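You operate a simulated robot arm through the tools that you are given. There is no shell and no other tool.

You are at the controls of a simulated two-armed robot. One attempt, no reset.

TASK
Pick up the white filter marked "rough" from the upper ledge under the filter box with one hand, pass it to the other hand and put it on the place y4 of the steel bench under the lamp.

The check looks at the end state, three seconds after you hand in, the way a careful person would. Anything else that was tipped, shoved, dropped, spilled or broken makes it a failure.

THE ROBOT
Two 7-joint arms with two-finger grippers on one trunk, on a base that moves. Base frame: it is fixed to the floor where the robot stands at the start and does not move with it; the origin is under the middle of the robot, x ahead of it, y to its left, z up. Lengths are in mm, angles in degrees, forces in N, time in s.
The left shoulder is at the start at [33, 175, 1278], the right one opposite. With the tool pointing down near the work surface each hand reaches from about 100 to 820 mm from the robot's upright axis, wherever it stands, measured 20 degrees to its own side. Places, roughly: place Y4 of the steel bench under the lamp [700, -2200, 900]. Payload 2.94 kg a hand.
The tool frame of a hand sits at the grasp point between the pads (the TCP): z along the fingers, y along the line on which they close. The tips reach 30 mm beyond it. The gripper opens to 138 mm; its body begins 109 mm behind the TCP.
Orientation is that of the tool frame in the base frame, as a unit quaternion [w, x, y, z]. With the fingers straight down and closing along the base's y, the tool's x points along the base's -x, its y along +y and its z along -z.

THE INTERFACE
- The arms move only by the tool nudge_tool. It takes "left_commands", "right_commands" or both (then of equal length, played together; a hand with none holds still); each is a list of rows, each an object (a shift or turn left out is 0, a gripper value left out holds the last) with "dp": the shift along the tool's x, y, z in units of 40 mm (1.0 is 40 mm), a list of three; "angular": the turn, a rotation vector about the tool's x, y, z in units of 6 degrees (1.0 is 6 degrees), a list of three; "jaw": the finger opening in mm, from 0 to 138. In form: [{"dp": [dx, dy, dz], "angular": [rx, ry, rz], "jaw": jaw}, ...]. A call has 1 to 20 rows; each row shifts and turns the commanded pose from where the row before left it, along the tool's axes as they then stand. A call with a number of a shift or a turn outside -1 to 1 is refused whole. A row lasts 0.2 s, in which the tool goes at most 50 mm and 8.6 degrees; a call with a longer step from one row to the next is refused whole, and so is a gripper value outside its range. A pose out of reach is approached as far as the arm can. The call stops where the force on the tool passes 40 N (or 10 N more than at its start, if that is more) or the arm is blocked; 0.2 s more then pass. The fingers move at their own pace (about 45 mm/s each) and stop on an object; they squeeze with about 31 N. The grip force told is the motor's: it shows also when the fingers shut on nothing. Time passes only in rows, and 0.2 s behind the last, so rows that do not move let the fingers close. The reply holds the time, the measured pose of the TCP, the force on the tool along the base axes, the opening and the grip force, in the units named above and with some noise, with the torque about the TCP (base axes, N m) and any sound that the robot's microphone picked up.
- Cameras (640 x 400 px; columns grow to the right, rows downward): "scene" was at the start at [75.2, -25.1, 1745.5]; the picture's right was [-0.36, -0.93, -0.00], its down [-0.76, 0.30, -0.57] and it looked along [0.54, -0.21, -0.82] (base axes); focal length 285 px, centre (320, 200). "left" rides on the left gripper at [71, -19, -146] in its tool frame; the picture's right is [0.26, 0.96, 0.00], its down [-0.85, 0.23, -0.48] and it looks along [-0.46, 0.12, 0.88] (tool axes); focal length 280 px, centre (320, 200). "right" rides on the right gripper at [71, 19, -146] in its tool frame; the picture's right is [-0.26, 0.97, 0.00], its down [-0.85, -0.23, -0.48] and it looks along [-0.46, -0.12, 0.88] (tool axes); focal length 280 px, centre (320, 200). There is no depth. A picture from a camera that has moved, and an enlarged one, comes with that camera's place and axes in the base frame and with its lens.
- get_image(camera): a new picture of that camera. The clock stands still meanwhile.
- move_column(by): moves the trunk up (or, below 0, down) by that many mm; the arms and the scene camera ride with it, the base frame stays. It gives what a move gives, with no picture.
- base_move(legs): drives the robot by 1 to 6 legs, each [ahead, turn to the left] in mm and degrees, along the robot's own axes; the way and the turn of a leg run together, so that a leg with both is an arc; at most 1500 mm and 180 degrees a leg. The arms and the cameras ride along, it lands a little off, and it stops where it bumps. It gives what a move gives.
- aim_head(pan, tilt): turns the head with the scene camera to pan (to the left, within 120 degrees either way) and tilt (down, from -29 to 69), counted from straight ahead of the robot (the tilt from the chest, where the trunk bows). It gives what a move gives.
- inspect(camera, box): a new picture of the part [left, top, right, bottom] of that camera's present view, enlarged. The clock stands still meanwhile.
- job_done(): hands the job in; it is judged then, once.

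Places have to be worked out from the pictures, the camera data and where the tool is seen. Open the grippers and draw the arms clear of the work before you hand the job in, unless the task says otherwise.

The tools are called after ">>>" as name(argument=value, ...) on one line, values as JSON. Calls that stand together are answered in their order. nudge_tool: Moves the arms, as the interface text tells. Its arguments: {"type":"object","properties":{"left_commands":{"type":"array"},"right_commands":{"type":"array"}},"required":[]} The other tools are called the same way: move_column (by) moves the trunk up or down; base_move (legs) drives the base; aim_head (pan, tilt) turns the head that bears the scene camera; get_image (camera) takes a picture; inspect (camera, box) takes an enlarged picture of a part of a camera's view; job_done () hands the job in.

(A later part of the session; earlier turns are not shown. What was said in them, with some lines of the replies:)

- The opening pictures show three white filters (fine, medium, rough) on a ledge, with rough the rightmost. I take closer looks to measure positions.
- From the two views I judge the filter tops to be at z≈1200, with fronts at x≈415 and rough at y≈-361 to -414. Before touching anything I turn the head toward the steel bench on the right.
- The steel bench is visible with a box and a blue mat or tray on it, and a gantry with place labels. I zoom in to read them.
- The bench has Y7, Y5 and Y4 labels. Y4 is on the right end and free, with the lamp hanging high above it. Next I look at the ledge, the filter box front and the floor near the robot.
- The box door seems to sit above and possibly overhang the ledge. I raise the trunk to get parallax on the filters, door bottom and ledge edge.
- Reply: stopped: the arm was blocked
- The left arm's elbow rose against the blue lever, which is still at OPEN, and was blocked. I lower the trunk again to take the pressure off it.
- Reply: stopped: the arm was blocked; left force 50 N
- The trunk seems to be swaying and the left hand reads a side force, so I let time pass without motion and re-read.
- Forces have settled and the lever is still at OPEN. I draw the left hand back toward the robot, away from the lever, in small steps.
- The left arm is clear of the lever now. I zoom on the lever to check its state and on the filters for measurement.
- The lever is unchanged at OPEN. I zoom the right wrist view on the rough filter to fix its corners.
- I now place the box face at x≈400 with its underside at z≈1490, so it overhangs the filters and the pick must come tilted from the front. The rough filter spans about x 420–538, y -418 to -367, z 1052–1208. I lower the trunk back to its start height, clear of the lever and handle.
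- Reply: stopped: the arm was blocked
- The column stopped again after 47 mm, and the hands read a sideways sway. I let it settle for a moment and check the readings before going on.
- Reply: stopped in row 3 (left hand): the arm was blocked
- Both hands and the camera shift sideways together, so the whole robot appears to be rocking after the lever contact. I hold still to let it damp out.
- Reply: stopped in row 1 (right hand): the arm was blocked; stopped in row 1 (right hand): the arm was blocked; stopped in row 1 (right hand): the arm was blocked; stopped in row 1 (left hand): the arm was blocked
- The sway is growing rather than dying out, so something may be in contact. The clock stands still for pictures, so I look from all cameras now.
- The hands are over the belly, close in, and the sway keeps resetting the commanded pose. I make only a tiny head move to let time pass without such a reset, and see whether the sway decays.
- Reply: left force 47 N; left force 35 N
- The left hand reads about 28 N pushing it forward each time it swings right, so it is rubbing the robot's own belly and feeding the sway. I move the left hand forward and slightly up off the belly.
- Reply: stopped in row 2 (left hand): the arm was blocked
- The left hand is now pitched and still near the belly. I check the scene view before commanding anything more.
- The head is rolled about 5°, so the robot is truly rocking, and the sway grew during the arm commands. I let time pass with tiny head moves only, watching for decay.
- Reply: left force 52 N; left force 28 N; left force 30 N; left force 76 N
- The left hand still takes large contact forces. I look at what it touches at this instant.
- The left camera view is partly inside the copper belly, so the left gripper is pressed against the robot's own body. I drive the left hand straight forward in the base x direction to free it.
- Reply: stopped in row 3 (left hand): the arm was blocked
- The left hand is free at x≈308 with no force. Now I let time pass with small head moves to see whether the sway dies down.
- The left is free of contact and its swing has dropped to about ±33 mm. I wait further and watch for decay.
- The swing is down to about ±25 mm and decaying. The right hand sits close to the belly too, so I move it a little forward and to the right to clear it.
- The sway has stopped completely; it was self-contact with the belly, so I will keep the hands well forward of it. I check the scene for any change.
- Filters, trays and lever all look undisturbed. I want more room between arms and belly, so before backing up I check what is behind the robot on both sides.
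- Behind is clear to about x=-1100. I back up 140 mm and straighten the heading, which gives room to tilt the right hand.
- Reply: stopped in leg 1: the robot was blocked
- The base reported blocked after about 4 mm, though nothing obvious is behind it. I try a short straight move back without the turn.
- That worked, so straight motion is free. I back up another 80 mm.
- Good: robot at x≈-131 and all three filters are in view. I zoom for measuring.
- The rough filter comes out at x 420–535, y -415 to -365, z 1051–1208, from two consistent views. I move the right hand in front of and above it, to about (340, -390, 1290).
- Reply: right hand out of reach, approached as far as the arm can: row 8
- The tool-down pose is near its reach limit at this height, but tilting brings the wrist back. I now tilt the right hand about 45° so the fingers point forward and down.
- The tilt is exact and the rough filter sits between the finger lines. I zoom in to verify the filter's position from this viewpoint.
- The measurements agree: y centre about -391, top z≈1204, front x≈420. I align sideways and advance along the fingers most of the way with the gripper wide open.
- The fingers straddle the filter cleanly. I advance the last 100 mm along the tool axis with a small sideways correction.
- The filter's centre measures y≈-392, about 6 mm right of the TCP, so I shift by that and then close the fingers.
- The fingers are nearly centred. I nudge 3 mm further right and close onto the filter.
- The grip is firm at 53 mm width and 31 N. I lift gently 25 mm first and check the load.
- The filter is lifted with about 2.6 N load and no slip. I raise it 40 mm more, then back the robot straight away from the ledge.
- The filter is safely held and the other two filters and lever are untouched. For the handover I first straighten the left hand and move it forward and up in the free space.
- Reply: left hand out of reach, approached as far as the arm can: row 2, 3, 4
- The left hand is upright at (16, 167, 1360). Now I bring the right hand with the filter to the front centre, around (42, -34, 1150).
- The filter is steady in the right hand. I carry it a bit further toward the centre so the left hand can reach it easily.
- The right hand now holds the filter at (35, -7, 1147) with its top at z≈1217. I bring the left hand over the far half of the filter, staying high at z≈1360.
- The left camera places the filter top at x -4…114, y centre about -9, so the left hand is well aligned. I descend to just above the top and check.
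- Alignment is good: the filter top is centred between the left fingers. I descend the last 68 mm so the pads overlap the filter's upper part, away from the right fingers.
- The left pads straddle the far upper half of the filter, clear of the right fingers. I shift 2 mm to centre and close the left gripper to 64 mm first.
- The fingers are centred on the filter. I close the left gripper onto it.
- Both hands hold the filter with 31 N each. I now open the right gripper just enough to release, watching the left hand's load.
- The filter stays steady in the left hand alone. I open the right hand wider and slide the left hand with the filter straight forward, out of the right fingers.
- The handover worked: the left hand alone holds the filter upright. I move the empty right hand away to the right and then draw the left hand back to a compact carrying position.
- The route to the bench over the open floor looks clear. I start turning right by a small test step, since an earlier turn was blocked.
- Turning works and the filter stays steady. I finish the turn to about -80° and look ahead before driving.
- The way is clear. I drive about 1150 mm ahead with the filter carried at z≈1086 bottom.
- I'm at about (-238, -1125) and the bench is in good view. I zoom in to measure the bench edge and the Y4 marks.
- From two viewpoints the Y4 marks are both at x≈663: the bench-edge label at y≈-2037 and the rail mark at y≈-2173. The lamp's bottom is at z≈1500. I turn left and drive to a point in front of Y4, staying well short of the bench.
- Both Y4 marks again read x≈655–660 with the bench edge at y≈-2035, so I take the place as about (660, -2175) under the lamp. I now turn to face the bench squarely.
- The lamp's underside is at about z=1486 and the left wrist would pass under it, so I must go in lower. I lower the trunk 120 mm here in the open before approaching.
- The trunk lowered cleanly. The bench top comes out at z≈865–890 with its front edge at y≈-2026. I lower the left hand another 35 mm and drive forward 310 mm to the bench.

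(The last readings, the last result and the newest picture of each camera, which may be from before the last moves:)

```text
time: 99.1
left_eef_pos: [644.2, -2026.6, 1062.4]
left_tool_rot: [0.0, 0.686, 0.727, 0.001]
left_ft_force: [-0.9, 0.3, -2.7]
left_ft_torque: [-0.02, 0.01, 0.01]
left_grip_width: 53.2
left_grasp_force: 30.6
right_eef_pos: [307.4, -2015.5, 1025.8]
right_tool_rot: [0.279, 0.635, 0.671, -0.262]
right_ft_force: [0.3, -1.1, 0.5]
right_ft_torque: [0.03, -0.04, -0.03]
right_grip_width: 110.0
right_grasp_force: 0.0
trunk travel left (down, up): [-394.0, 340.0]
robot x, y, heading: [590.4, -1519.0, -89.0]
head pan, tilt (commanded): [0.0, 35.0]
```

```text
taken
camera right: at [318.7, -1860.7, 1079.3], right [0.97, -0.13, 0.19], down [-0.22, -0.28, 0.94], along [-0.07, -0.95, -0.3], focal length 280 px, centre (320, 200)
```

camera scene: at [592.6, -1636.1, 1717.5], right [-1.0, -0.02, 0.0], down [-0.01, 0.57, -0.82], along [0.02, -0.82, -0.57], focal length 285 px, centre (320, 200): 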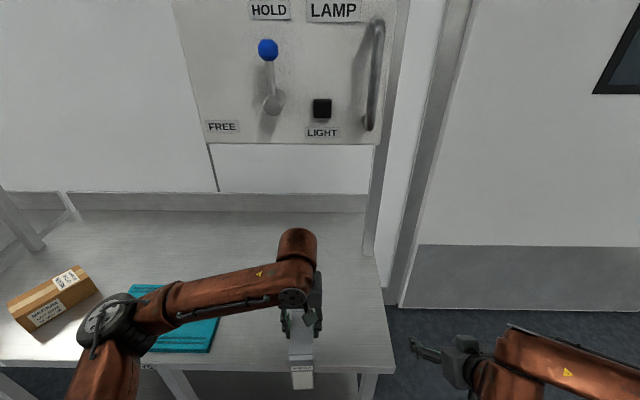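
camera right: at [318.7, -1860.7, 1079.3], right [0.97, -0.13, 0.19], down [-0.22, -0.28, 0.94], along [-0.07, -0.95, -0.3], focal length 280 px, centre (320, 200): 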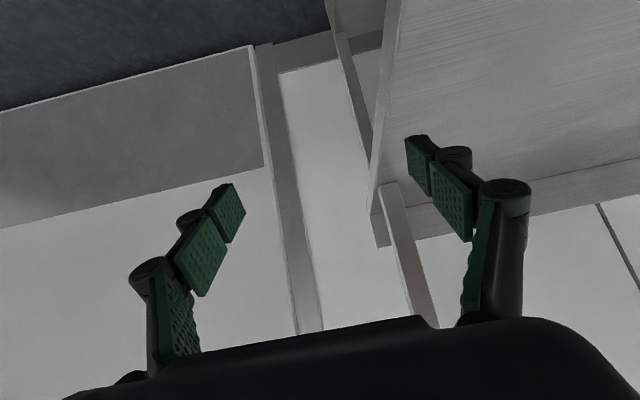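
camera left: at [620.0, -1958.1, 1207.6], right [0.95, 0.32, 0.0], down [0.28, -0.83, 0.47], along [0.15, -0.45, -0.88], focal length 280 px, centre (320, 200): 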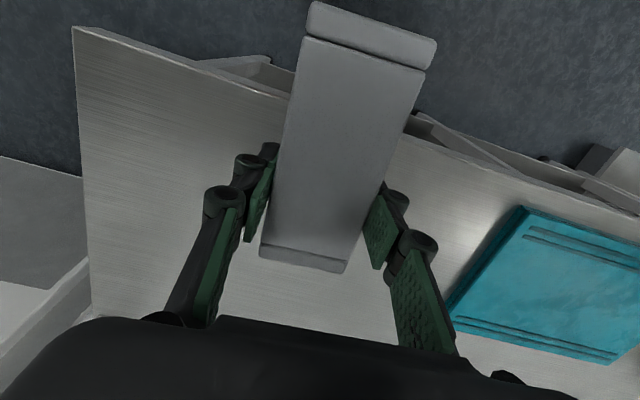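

The bench top now triangulates to z≈875 with the front edge at y≈-2021, and the lamp bottom to z≈1510 at y≈-2117. Clearances are fine, so I drive the last 110 mm forward.

>>> base_move(legs=[[110, 0]])

>>> get_image(camera="scene")

>>> get_image(camera="left")

```text
time: 100.3
left_eef_pos: [647.7, -2139.0, 1062.8]
left_tool_rot: [0.0, 0.686, 0.727, 0.001]
left_ft_force: [-0.2, -0.6, -2.0]
left_ft_torque: [-0.05, 0.0, 0.0]
left_grip_width: 53.3
left_grasp_force: 30.8
right_eef_pos: [311.1, -2126.2, 1027.7]
right_tool_rot: [0.278, 0.635, 0.671, -0.263]
right_ft_force: [-0.5, -0.6, 0.4]
right_ft_torque: [0.04, 0.0, 0.0]
right_grip_width: 109.8
right_grasp_force: 0.1
trunk travel left (down, up): [-394.0, 340.0]
robot x, y, heading: [591.6, -1635.2, -88.9]
head pan, tilt (commanded): [0.0, 35.0]
```

```text
taken
camera scene: at [595.0, -1746.8, 1717.8], right [-1.0, -0.02, 0.0], down [-0.01, 0.57, -0.82], along [0.02, -0.82, -0.57], focal length 285 px, centre (320, 200)
```

scene: 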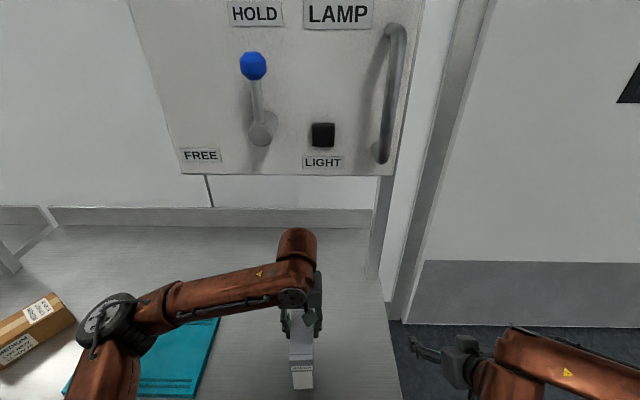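

```text
taken
camera left: at [622.6, -2069.5, 1208.4], right [0.95, 0.32, 0.0], down [0.28, -0.83, 0.48], along [0.15, -0.45, -0.88], focal length 280 px, centre (320, 200)
```

left: 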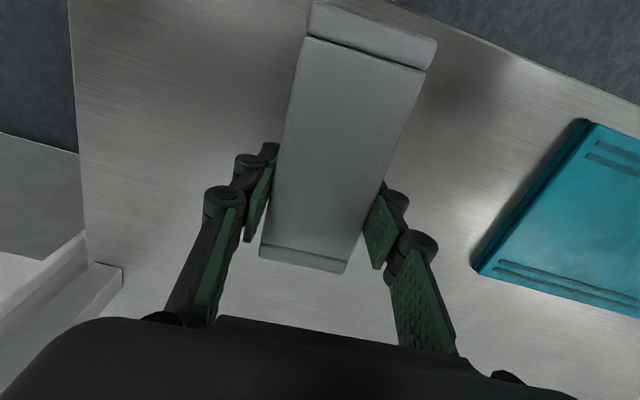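

The left hand is over the bench at (648, -2139, 1063), with the filter bottom about 58 mm above the steel. I move it forward and left to Y4's centre, coming down slightly.

>>> nudge_tool(left_commands=[{"dp": [-0.48, 0.09, 0.1]}, {"dp": [-0.48, 0.09, 0.1]}, {"dp": [-0.48, 0.09, 0.1]}, {"dp": [-0.48, 0.09, 0.1]}])

>>> get_image(camera="scene")

>>> get_image(camera="left")

>>> get_image(camera="right")

```text
time: 101.3
left_eef_pos: [664.8, -2217.0, 1045.6]
left_tool_rot: [0.0, 0.687, 0.727, 0.001]
left_ft_force: [0.4, 0.3, -1.4]
left_ft_torque: [-0.03, 0.02, 0.01]
left_grip_width: 53.1
left_grasp_force: 30.9
right_eef_pos: [310.1, -2126.8, 1027.1]
right_tool_rot: [0.278, 0.635, 0.671, -0.263]
right_ft_force: [0.6, 0.7, 0.3]
right_ft_torque: [0.06, -0.04, 0.02]
right_grip_width: 109.9
right_grasp_force: 0.1
trunk travel left (down, up): [-394.0, 340.0]
robot x, y, heading: [594.6, -1633.3, -88.6]
head pan, tilt (commanded): [0.0, 35.0]
```

```text
taken
camera scene: at [594.9, -1747.7, 1717.6], right [-1.0, -0.02, 0.0], down [-0.01, 0.57, -0.82], along [0.02, -0.82, -0.57], focal length 285 px, centre (320, 200)
```

scene: 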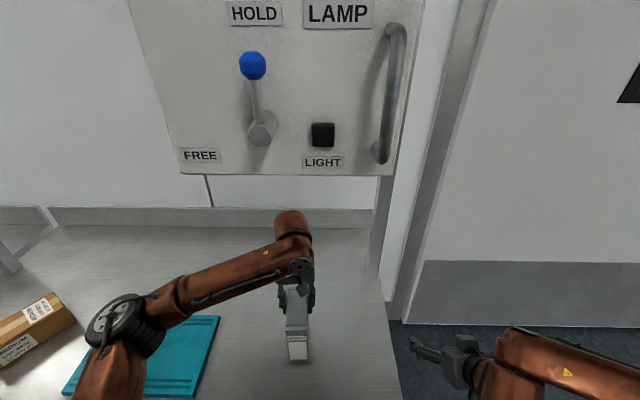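

```text
taken
camera left: at [641.3, -2147.2, 1191.9], right [0.95, 0.32, 0.0], down [0.28, -0.83, 0.48], along [0.15, -0.45, -0.88], focal length 280 px, centre (320, 200)
```

left: 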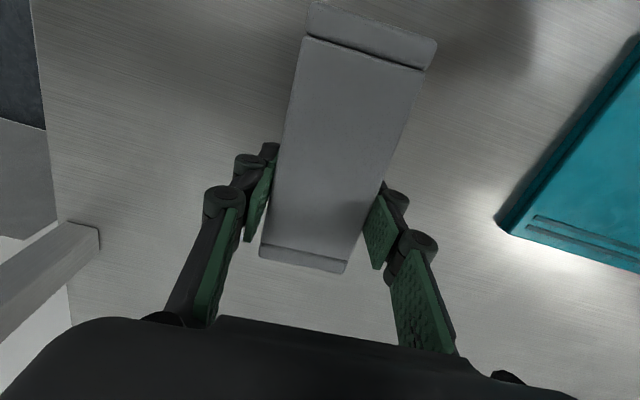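

```text
taken
camera right: at [321.1, -1972.9, 1079.5], right [0.97, -0.13, 0.19], down [-0.22, -0.28, 0.94], along [-0.07, -0.95, -0.3], focal length 280 px, centre (320, 200)
```

right: 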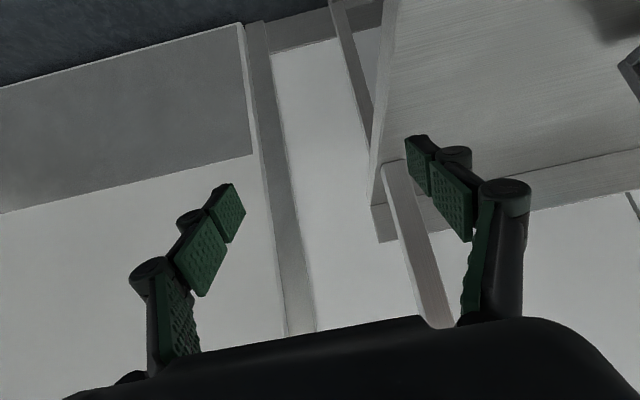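

The filter hovers over Y4 at about (663, -2192) with the bottom near z≈916. I lower it slowly toward the steel.

>>> nudge_tool(left_commands=[{"dp": [0, 0, 0.2]}, {"dp": [0, 0, 0.2]}, {"dp": [0, 0, 0.2]}, {"dp": [0, 0, 0.1]}])

>>> get_image(camera="right")

>>> inspect(camera="scene", box=[240, 260, 360, 380])

```text
time: 102.3
left_eef_pos: [664.1, -2215.8, 1019.4]
left_tool_rot: [0.001, 0.687, 0.727, -0.002]
left_ft_force: [2.9, -1.3, 20.9]
left_ft_torque: [0.18, -0.09, -0.08]
left_grip_width: 53.5
left_grasp_force: 30.9
right_eef_pos: [311.9, -2124.7, 1028.9]
right_tool_rot: [0.278, 0.635, 0.671, -0.263]
right_ft_force: [-0.7, -0.3, 0.0]
right_ft_torque: [0.0, -0.01, 0.02]
right_grip_width: 109.8
right_grasp_force: 0.1
trunk travel left (down, up): [-394.0, 340.0]
robot x, y, heading: [588.1, -1629.8, -88.8]
head pan, tilt (commanded): [0.0, 35.0]
```

```text
taken
camera right: at [321.1, -1971.1, 1080.3], right [0.97, -0.13, 0.19], down [-0.22, -0.27, 0.94], along [-0.07, -0.95, -0.3], focal length 280 px, centre (320, 200)
```

right: 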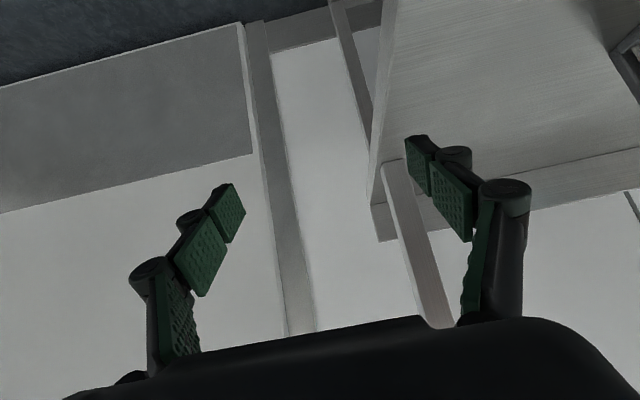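

```text
3.33 times, centred on (300, 320) of scene
camera zoom: at [595.0, -1744.6, 1718.0], right [-1.0, -0.02, 0.0], down [-0.01, 0.57, -0.82], along [0.02, -0.82, -0.57], focal length 951 px, centre (387, -200)
```

zoom: 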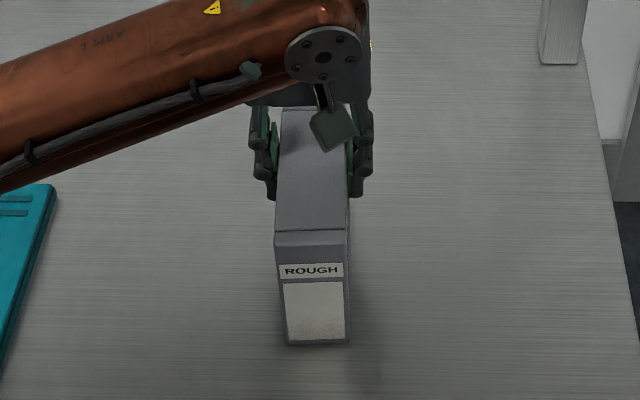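

The filter touched the bench, with 21 N upward at TCP z≈1019. I ease off a millimetre or two so it only rests, and check the force.

>>> nudge_tool(left_commands=[{"dp": [0, 0, -0.05]}, {"dp": [0, 0, 0]}])

```text
time: 102.9
left_eef_pos: [664.5, -2214.3, 1018.6]
left_tool_rot: [0.001, 0.686, 0.728, 0.001]
left_ft_force: [1.3, -4.5, 9.4]
left_ft_torque: [-0.92, -0.05, 0.07]
left_grip_width: 53.3
left_grasp_force: 31.4
right_eef_pos: [311.1, -2126.3, 1027.7]
right_tool_rot: [0.279, 0.634, 0.672, -0.262]
right_ft_force: [-0.6, -0.5, -0.4]
right_ft_torque: [-0.02, -0.02, 0.02]
right_grip_width: 109.9
right_grasp_force: 0.1
trunk travel left (down, up): [-394.0, 340.0]
robot x, y, heading: [592.6, -1631.5, -88.5]
head pan, tilt (commanded): [0.0, 35.0]
```

A light 9 N rest remains. I open the left fingers moderately to release the filter.

>>> nudge_tool(left_commands=[{"jaw": 60}, {"jaw": 80}, {"jaw": 100}, {"jaw": 100}, {"jaw": 100}])

>>> get_image(camera="left")

>>> inspect(camera="scene", box=[240, 260, 360, 380])

```text
time: 104.1
left_eef_pos: [664.7, -2215.5, 1020.4]
left_tool_rot: [0.0, 0.687, 0.727, 0.0]
left_ft_force: [0.1, 0.1, 0.8]
left_ft_torque: [-0.03, -0.02, -0.04]
left_grip_width: 100.0
left_grasp_force: 0.1
right_eef_pos: [310.2, -2126.7, 1028.2]
right_tool_rot: [0.279, 0.634, 0.672, -0.262]
right_ft_force: [0.4, 0.3, -0.1]
right_ft_torque: [-0.01, 0.04, 0.0]
right_grip_width: 109.9
right_grasp_force: 0.1
trunk travel left (down, up): [-394.0, 340.0]
robot x, y, heading: [596.4, -1633.8, -88.6]
head pan, tilt (commanded): [0.0, 35.0]
```

```text
taken
camera left: at [640.3, -2145.5, 1165.6], right [0.95, 0.32, 0.0], down [0.28, -0.83, 0.48], along [0.15, -0.45, -0.88], focal length 280 px, centre (320, 200)
```

left: 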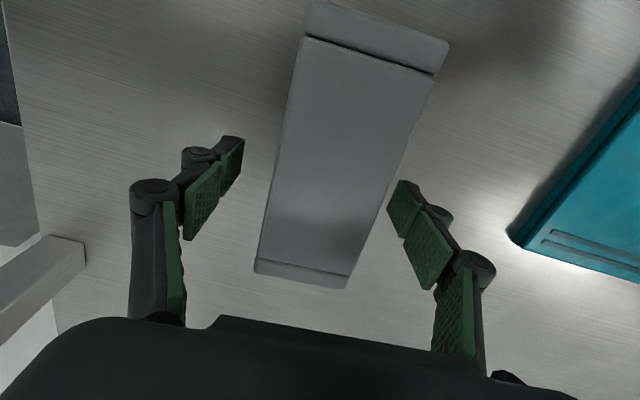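

```text
3.33 times, centred on (300, 320) of scene
camera zoom: at [594.8, -1746.6, 1717.7], right [-1.0, -0.02, 0.0], down [-0.01, 0.57, -0.82], along [0.02, -0.82, -0.57], focal length 951 px, centre (387, -200)
```

zoom: 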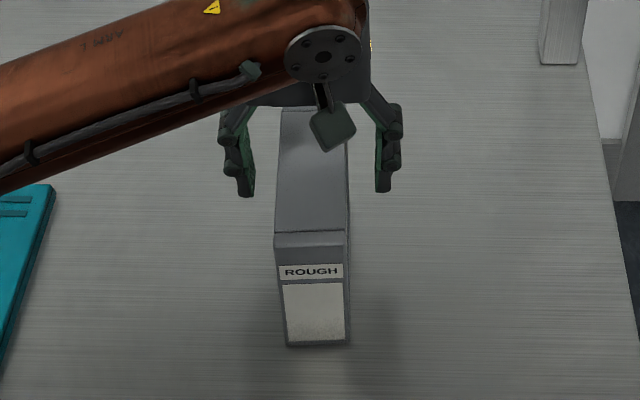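

The filter stands upright on the bench, free of the fingers. I lift the left hand 75 mm straight up, still below the lamp.

>>> nudge_tool(left_commands=[{"dp": [0, 0, -0.38]}, {"dp": [0, 0, -0.38]}, {"dp": [0, 0, -0.38]}, {"dp": [0, 0, -0.38]}, {"dp": [0, 0, -0.38]}])

>>> get_image(camera="left")

>>> get_image(camera="scene")

```text
time: 105.3
left_eef_pos: [663.9, -2215.6, 1099.3]
left_tool_rot: [0.0, 0.686, 0.728, 0.0]
left_ft_force: [0.0, -0.6, -0.4]
left_ft_torque: [-0.03, 0.0, -0.01]
left_grip_width: 100.1
left_grasp_force: 0.0
right_eef_pos: [310.2, -2125.7, 1027.6]
right_tool_rot: [0.279, 0.635, 0.672, -0.261]
right_ft_force: [-0.8, 0.0, 0.8]
right_ft_torque: [-0.03, -0.01, -0.03]
right_grip_width: 109.9
right_grasp_force: 0.1
trunk travel left (down, up): [-394.0, 340.0]
robot x, y, heading: [588.4, -1631.7, -88.8]
head pan, tilt (commanded): [0.0, 35.0]
```

```text
taken
camera left: at [640.6, -2144.9, 1244.2], right [0.95, 0.32, 0.0], down [0.28, -0.83, 0.48], along [0.15, -0.45, -0.88], focal length 280 px, centre (320, 200)
```

left: 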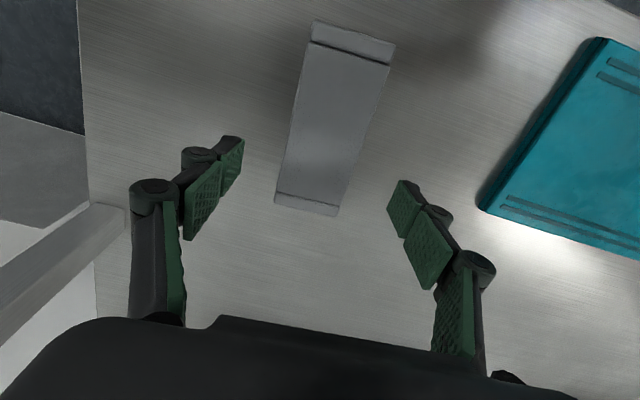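

```text
taken
camera scene: at [594.6, -1746.3, 1717.7], right [-1.0, -0.02, 0.0], down [-0.01, 0.57, -0.82], along [0.02, -0.82, -0.57], focal length 285 px, centre (320, 200)
```

scene: 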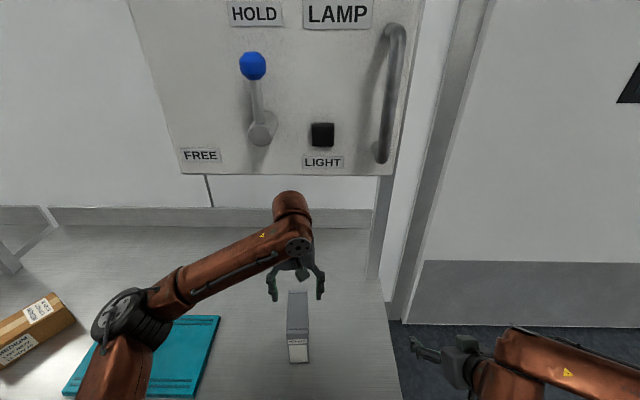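

The filter stands freely at about (665, -2195), clear of the mat. I back the robot straight away from the bench, with the left fingertips 27 mm above the filter top.

>>> base_move(legs=[[-350, 0]])

>>> get_image(camera="scene")

>>> inspect(camera="scene", box=[180, 150, 420, 330])

```text
time: 107.6
left_eef_pos: [657.1, -1865.0, 1098.6]
left_tool_rot: [0.001, 0.686, 0.728, 0.0]
left_ft_force: [0.1, 1.6, -0.1]
left_ft_torque: [-0.03, 0.0, 0.0]
left_grip_width: 99.9
left_grasp_force: 0.0
right_eef_pos: [302.8, -1775.7, 1029.1]
right_tool_rot: [0.279, 0.635, 0.671, -0.262]
right_ft_force: [0.6, 0.1, -0.1]
right_ft_torque: [-0.03, 0.01, -0.01]
right_grip_width: 110.1
right_grasp_force: 0.0
trunk travel left (down, up): [-394.0, 340.0]
robot x, y, heading: [581.7, -1282.1, -88.8]
head pan, tilt (commanded): [0.0, 35.0]
```

```text
taken
camera scene: at [587.9, -1395.7, 1717.8], right [-1.0, -0.02, 0.0], down [-0.01, 0.57, -0.82], along [0.02, -0.82, -0.57], focal length 285 px, centre (320, 200)
```

scene: 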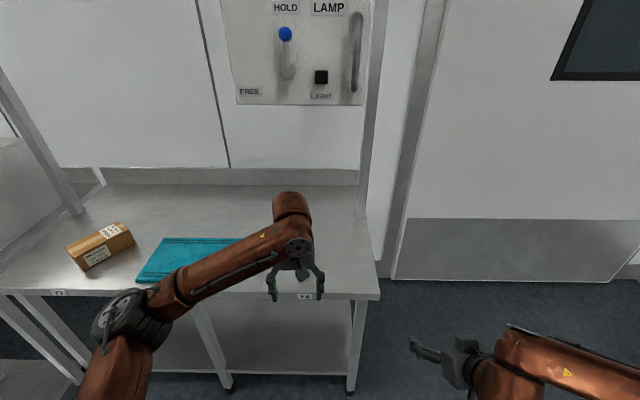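

```text
2.22 times, centred on (300, 240) of scene
camera zoom: at [587.9, -1395.7, 1717.8], right [-1.0, -0.02, 0.0], down [-0.01, 0.57, -0.82], along [0.02, -0.82, -0.57], focal length 634 px, centre (364, 111)
```

zoom: 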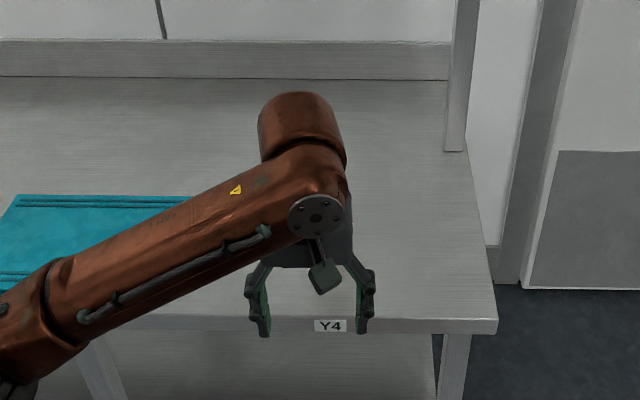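

The filter is hidden behind the arm from here. I swing the left hand aside and raise the view to check it.

>>> nudge_tool(left_commands=[{"dp": [0.3, 0.9, 0]}, {"dp": [0.3, 0.9, 0]}, {"dp": [0.3, 0.9, 0]}, {"dp": [0.3, 0.9, 0]}, {"dp": [0.3, 0.9, 0]}, {"dp": [0, 0.9, 0]}])

>>> get_image(camera="scene")

>>> get_image(camera="left")

```text
time: 109.0
left_eef_pos: [872.4, -1791.2, 1099.7]
left_tool_rot: [0.0, 0.687, 0.727, 0.0]
left_ft_force: [0.7, -0.3, 0.1]
left_ft_torque: [0.02, 0.04, 0.0]
left_grip_width: 100.0
left_grasp_force: 0.1
right_eef_pos: [304.8, -1775.1, 1028.5]
right_tool_rot: [0.279, 0.634, 0.671, -0.264]
right_ft_force: [0.6, 0.4, 0.3]
right_ft_torque: [0.03, 0.0, -0.03]
right_grip_width: 109.9
right_grasp_force: 0.1
trunk travel left (down, up): [-394.0, 340.0]
robot x, y, heading: [586.0, -1279.9, -88.9]
head pan, tilt (commanded): [0.0, 35.0]
```

```text
taken
camera scene: at [589.9, -1396.4, 1717.8], right [-1.0, -0.02, 0.0], down [-0.01, 0.57, -0.82], along [0.01, -0.82, -0.57], focal length 285 px, centre (320, 200)
```

scene: 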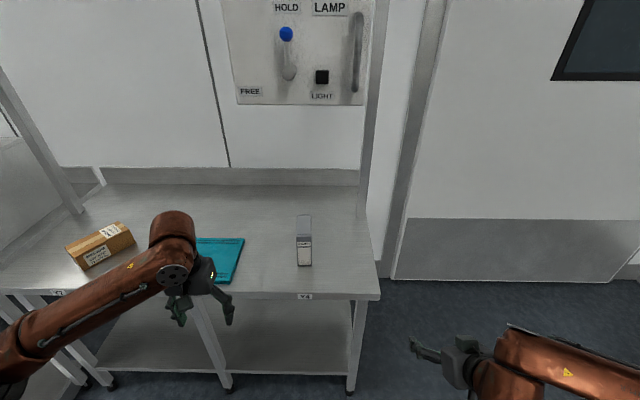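

```text
taken
camera left: at [848.2, -1721.4, 1244.8], right [0.95, 0.32, 0.0], down [0.28, -0.83, 0.48], along [0.15, -0.45, -0.88], focal length 280 px, centre (320, 200)
```

left: 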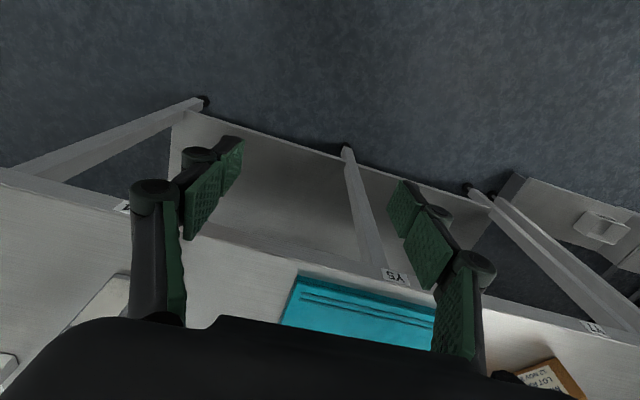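

The filter stands upright directly behind the Y4 label and under the lamp. I zoom in for a last check.

>>> inspect(camera="scene", box=[240, 180, 380, 310])

>>> inspect(camera="scene", box=[40, 0, 400, 310])

```text
3.08 times, centred on (310, 245) of scene
camera zoom: at [589.9, -1396.4, 1717.8], right [-1.0, -0.02, 0.0], down [-0.01, 0.57, -0.82], along [0.01, -0.82, -0.57], focal length 878 px, centre (351, 62)
```

zoom: 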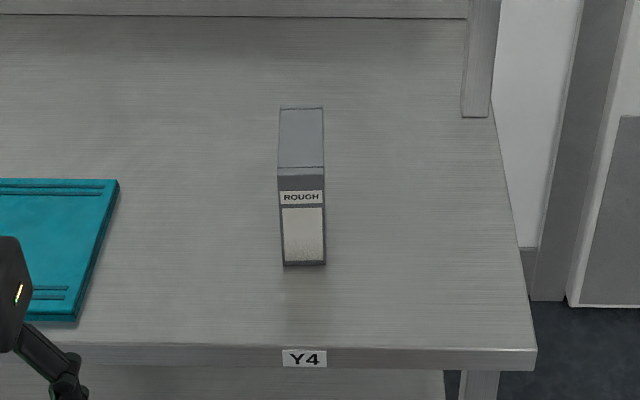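

```text
1.29 times, centred on (220, 155) of scene
camera zoom: at [589.9, -1396.4, 1717.8], right [-1.0, -0.02, 0.0], down [-0.01, 0.57, -0.82], along [0.01, -0.82, -0.57], focal length 368 px, centre (449, 258)
```

zoom: 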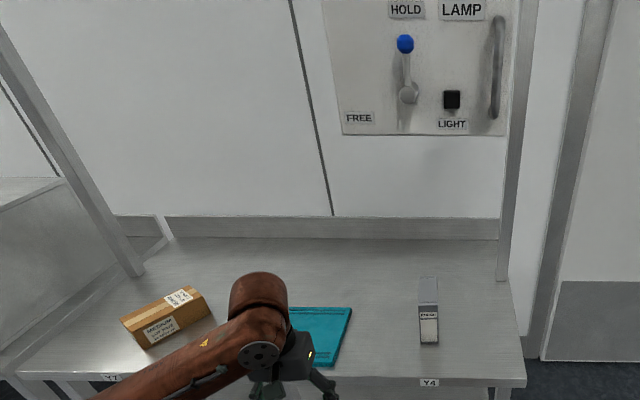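

The rough filter stands upright and square at Y4, right behind its label. The mat, box and lamp are untouched, both grippers are open and the arms are clear of the bench. I hand in the job.

>>> job_done()

```text
The job is handed in.
```

The white filter marked "rough" is standing upright at Y4 on the steel bench, directly behind the Y4 label and under the lamp. I handed the job in and have not seen the result of the check.

- **Pick and handover:** The right hand took the filter from the ledge from the front, because the filter box overhangs it. It passed the filter to the left hand in the open space in front of the robot, and the left hand carried it to the bench and set it down.
- **Lever contact:** Early on I raised the trunk and the left arm came up against the blue OPEN/CLOSED lever on the filter box and was blocked. The lever stayed at OPEN in every later picture.
- **Swaying:** After that contact the robot rocked from side to side, by up to about 5 degrees. The left hand was rubbing against the robot's own body. I moved the hands forward and it stopped.
- **Surroundings:** In the pictures afterwards the other two filters, the trays, the lamp, and the mat and box on the bench all looked undisturbed.

Both grippers are open and the arms are clear of the bench.
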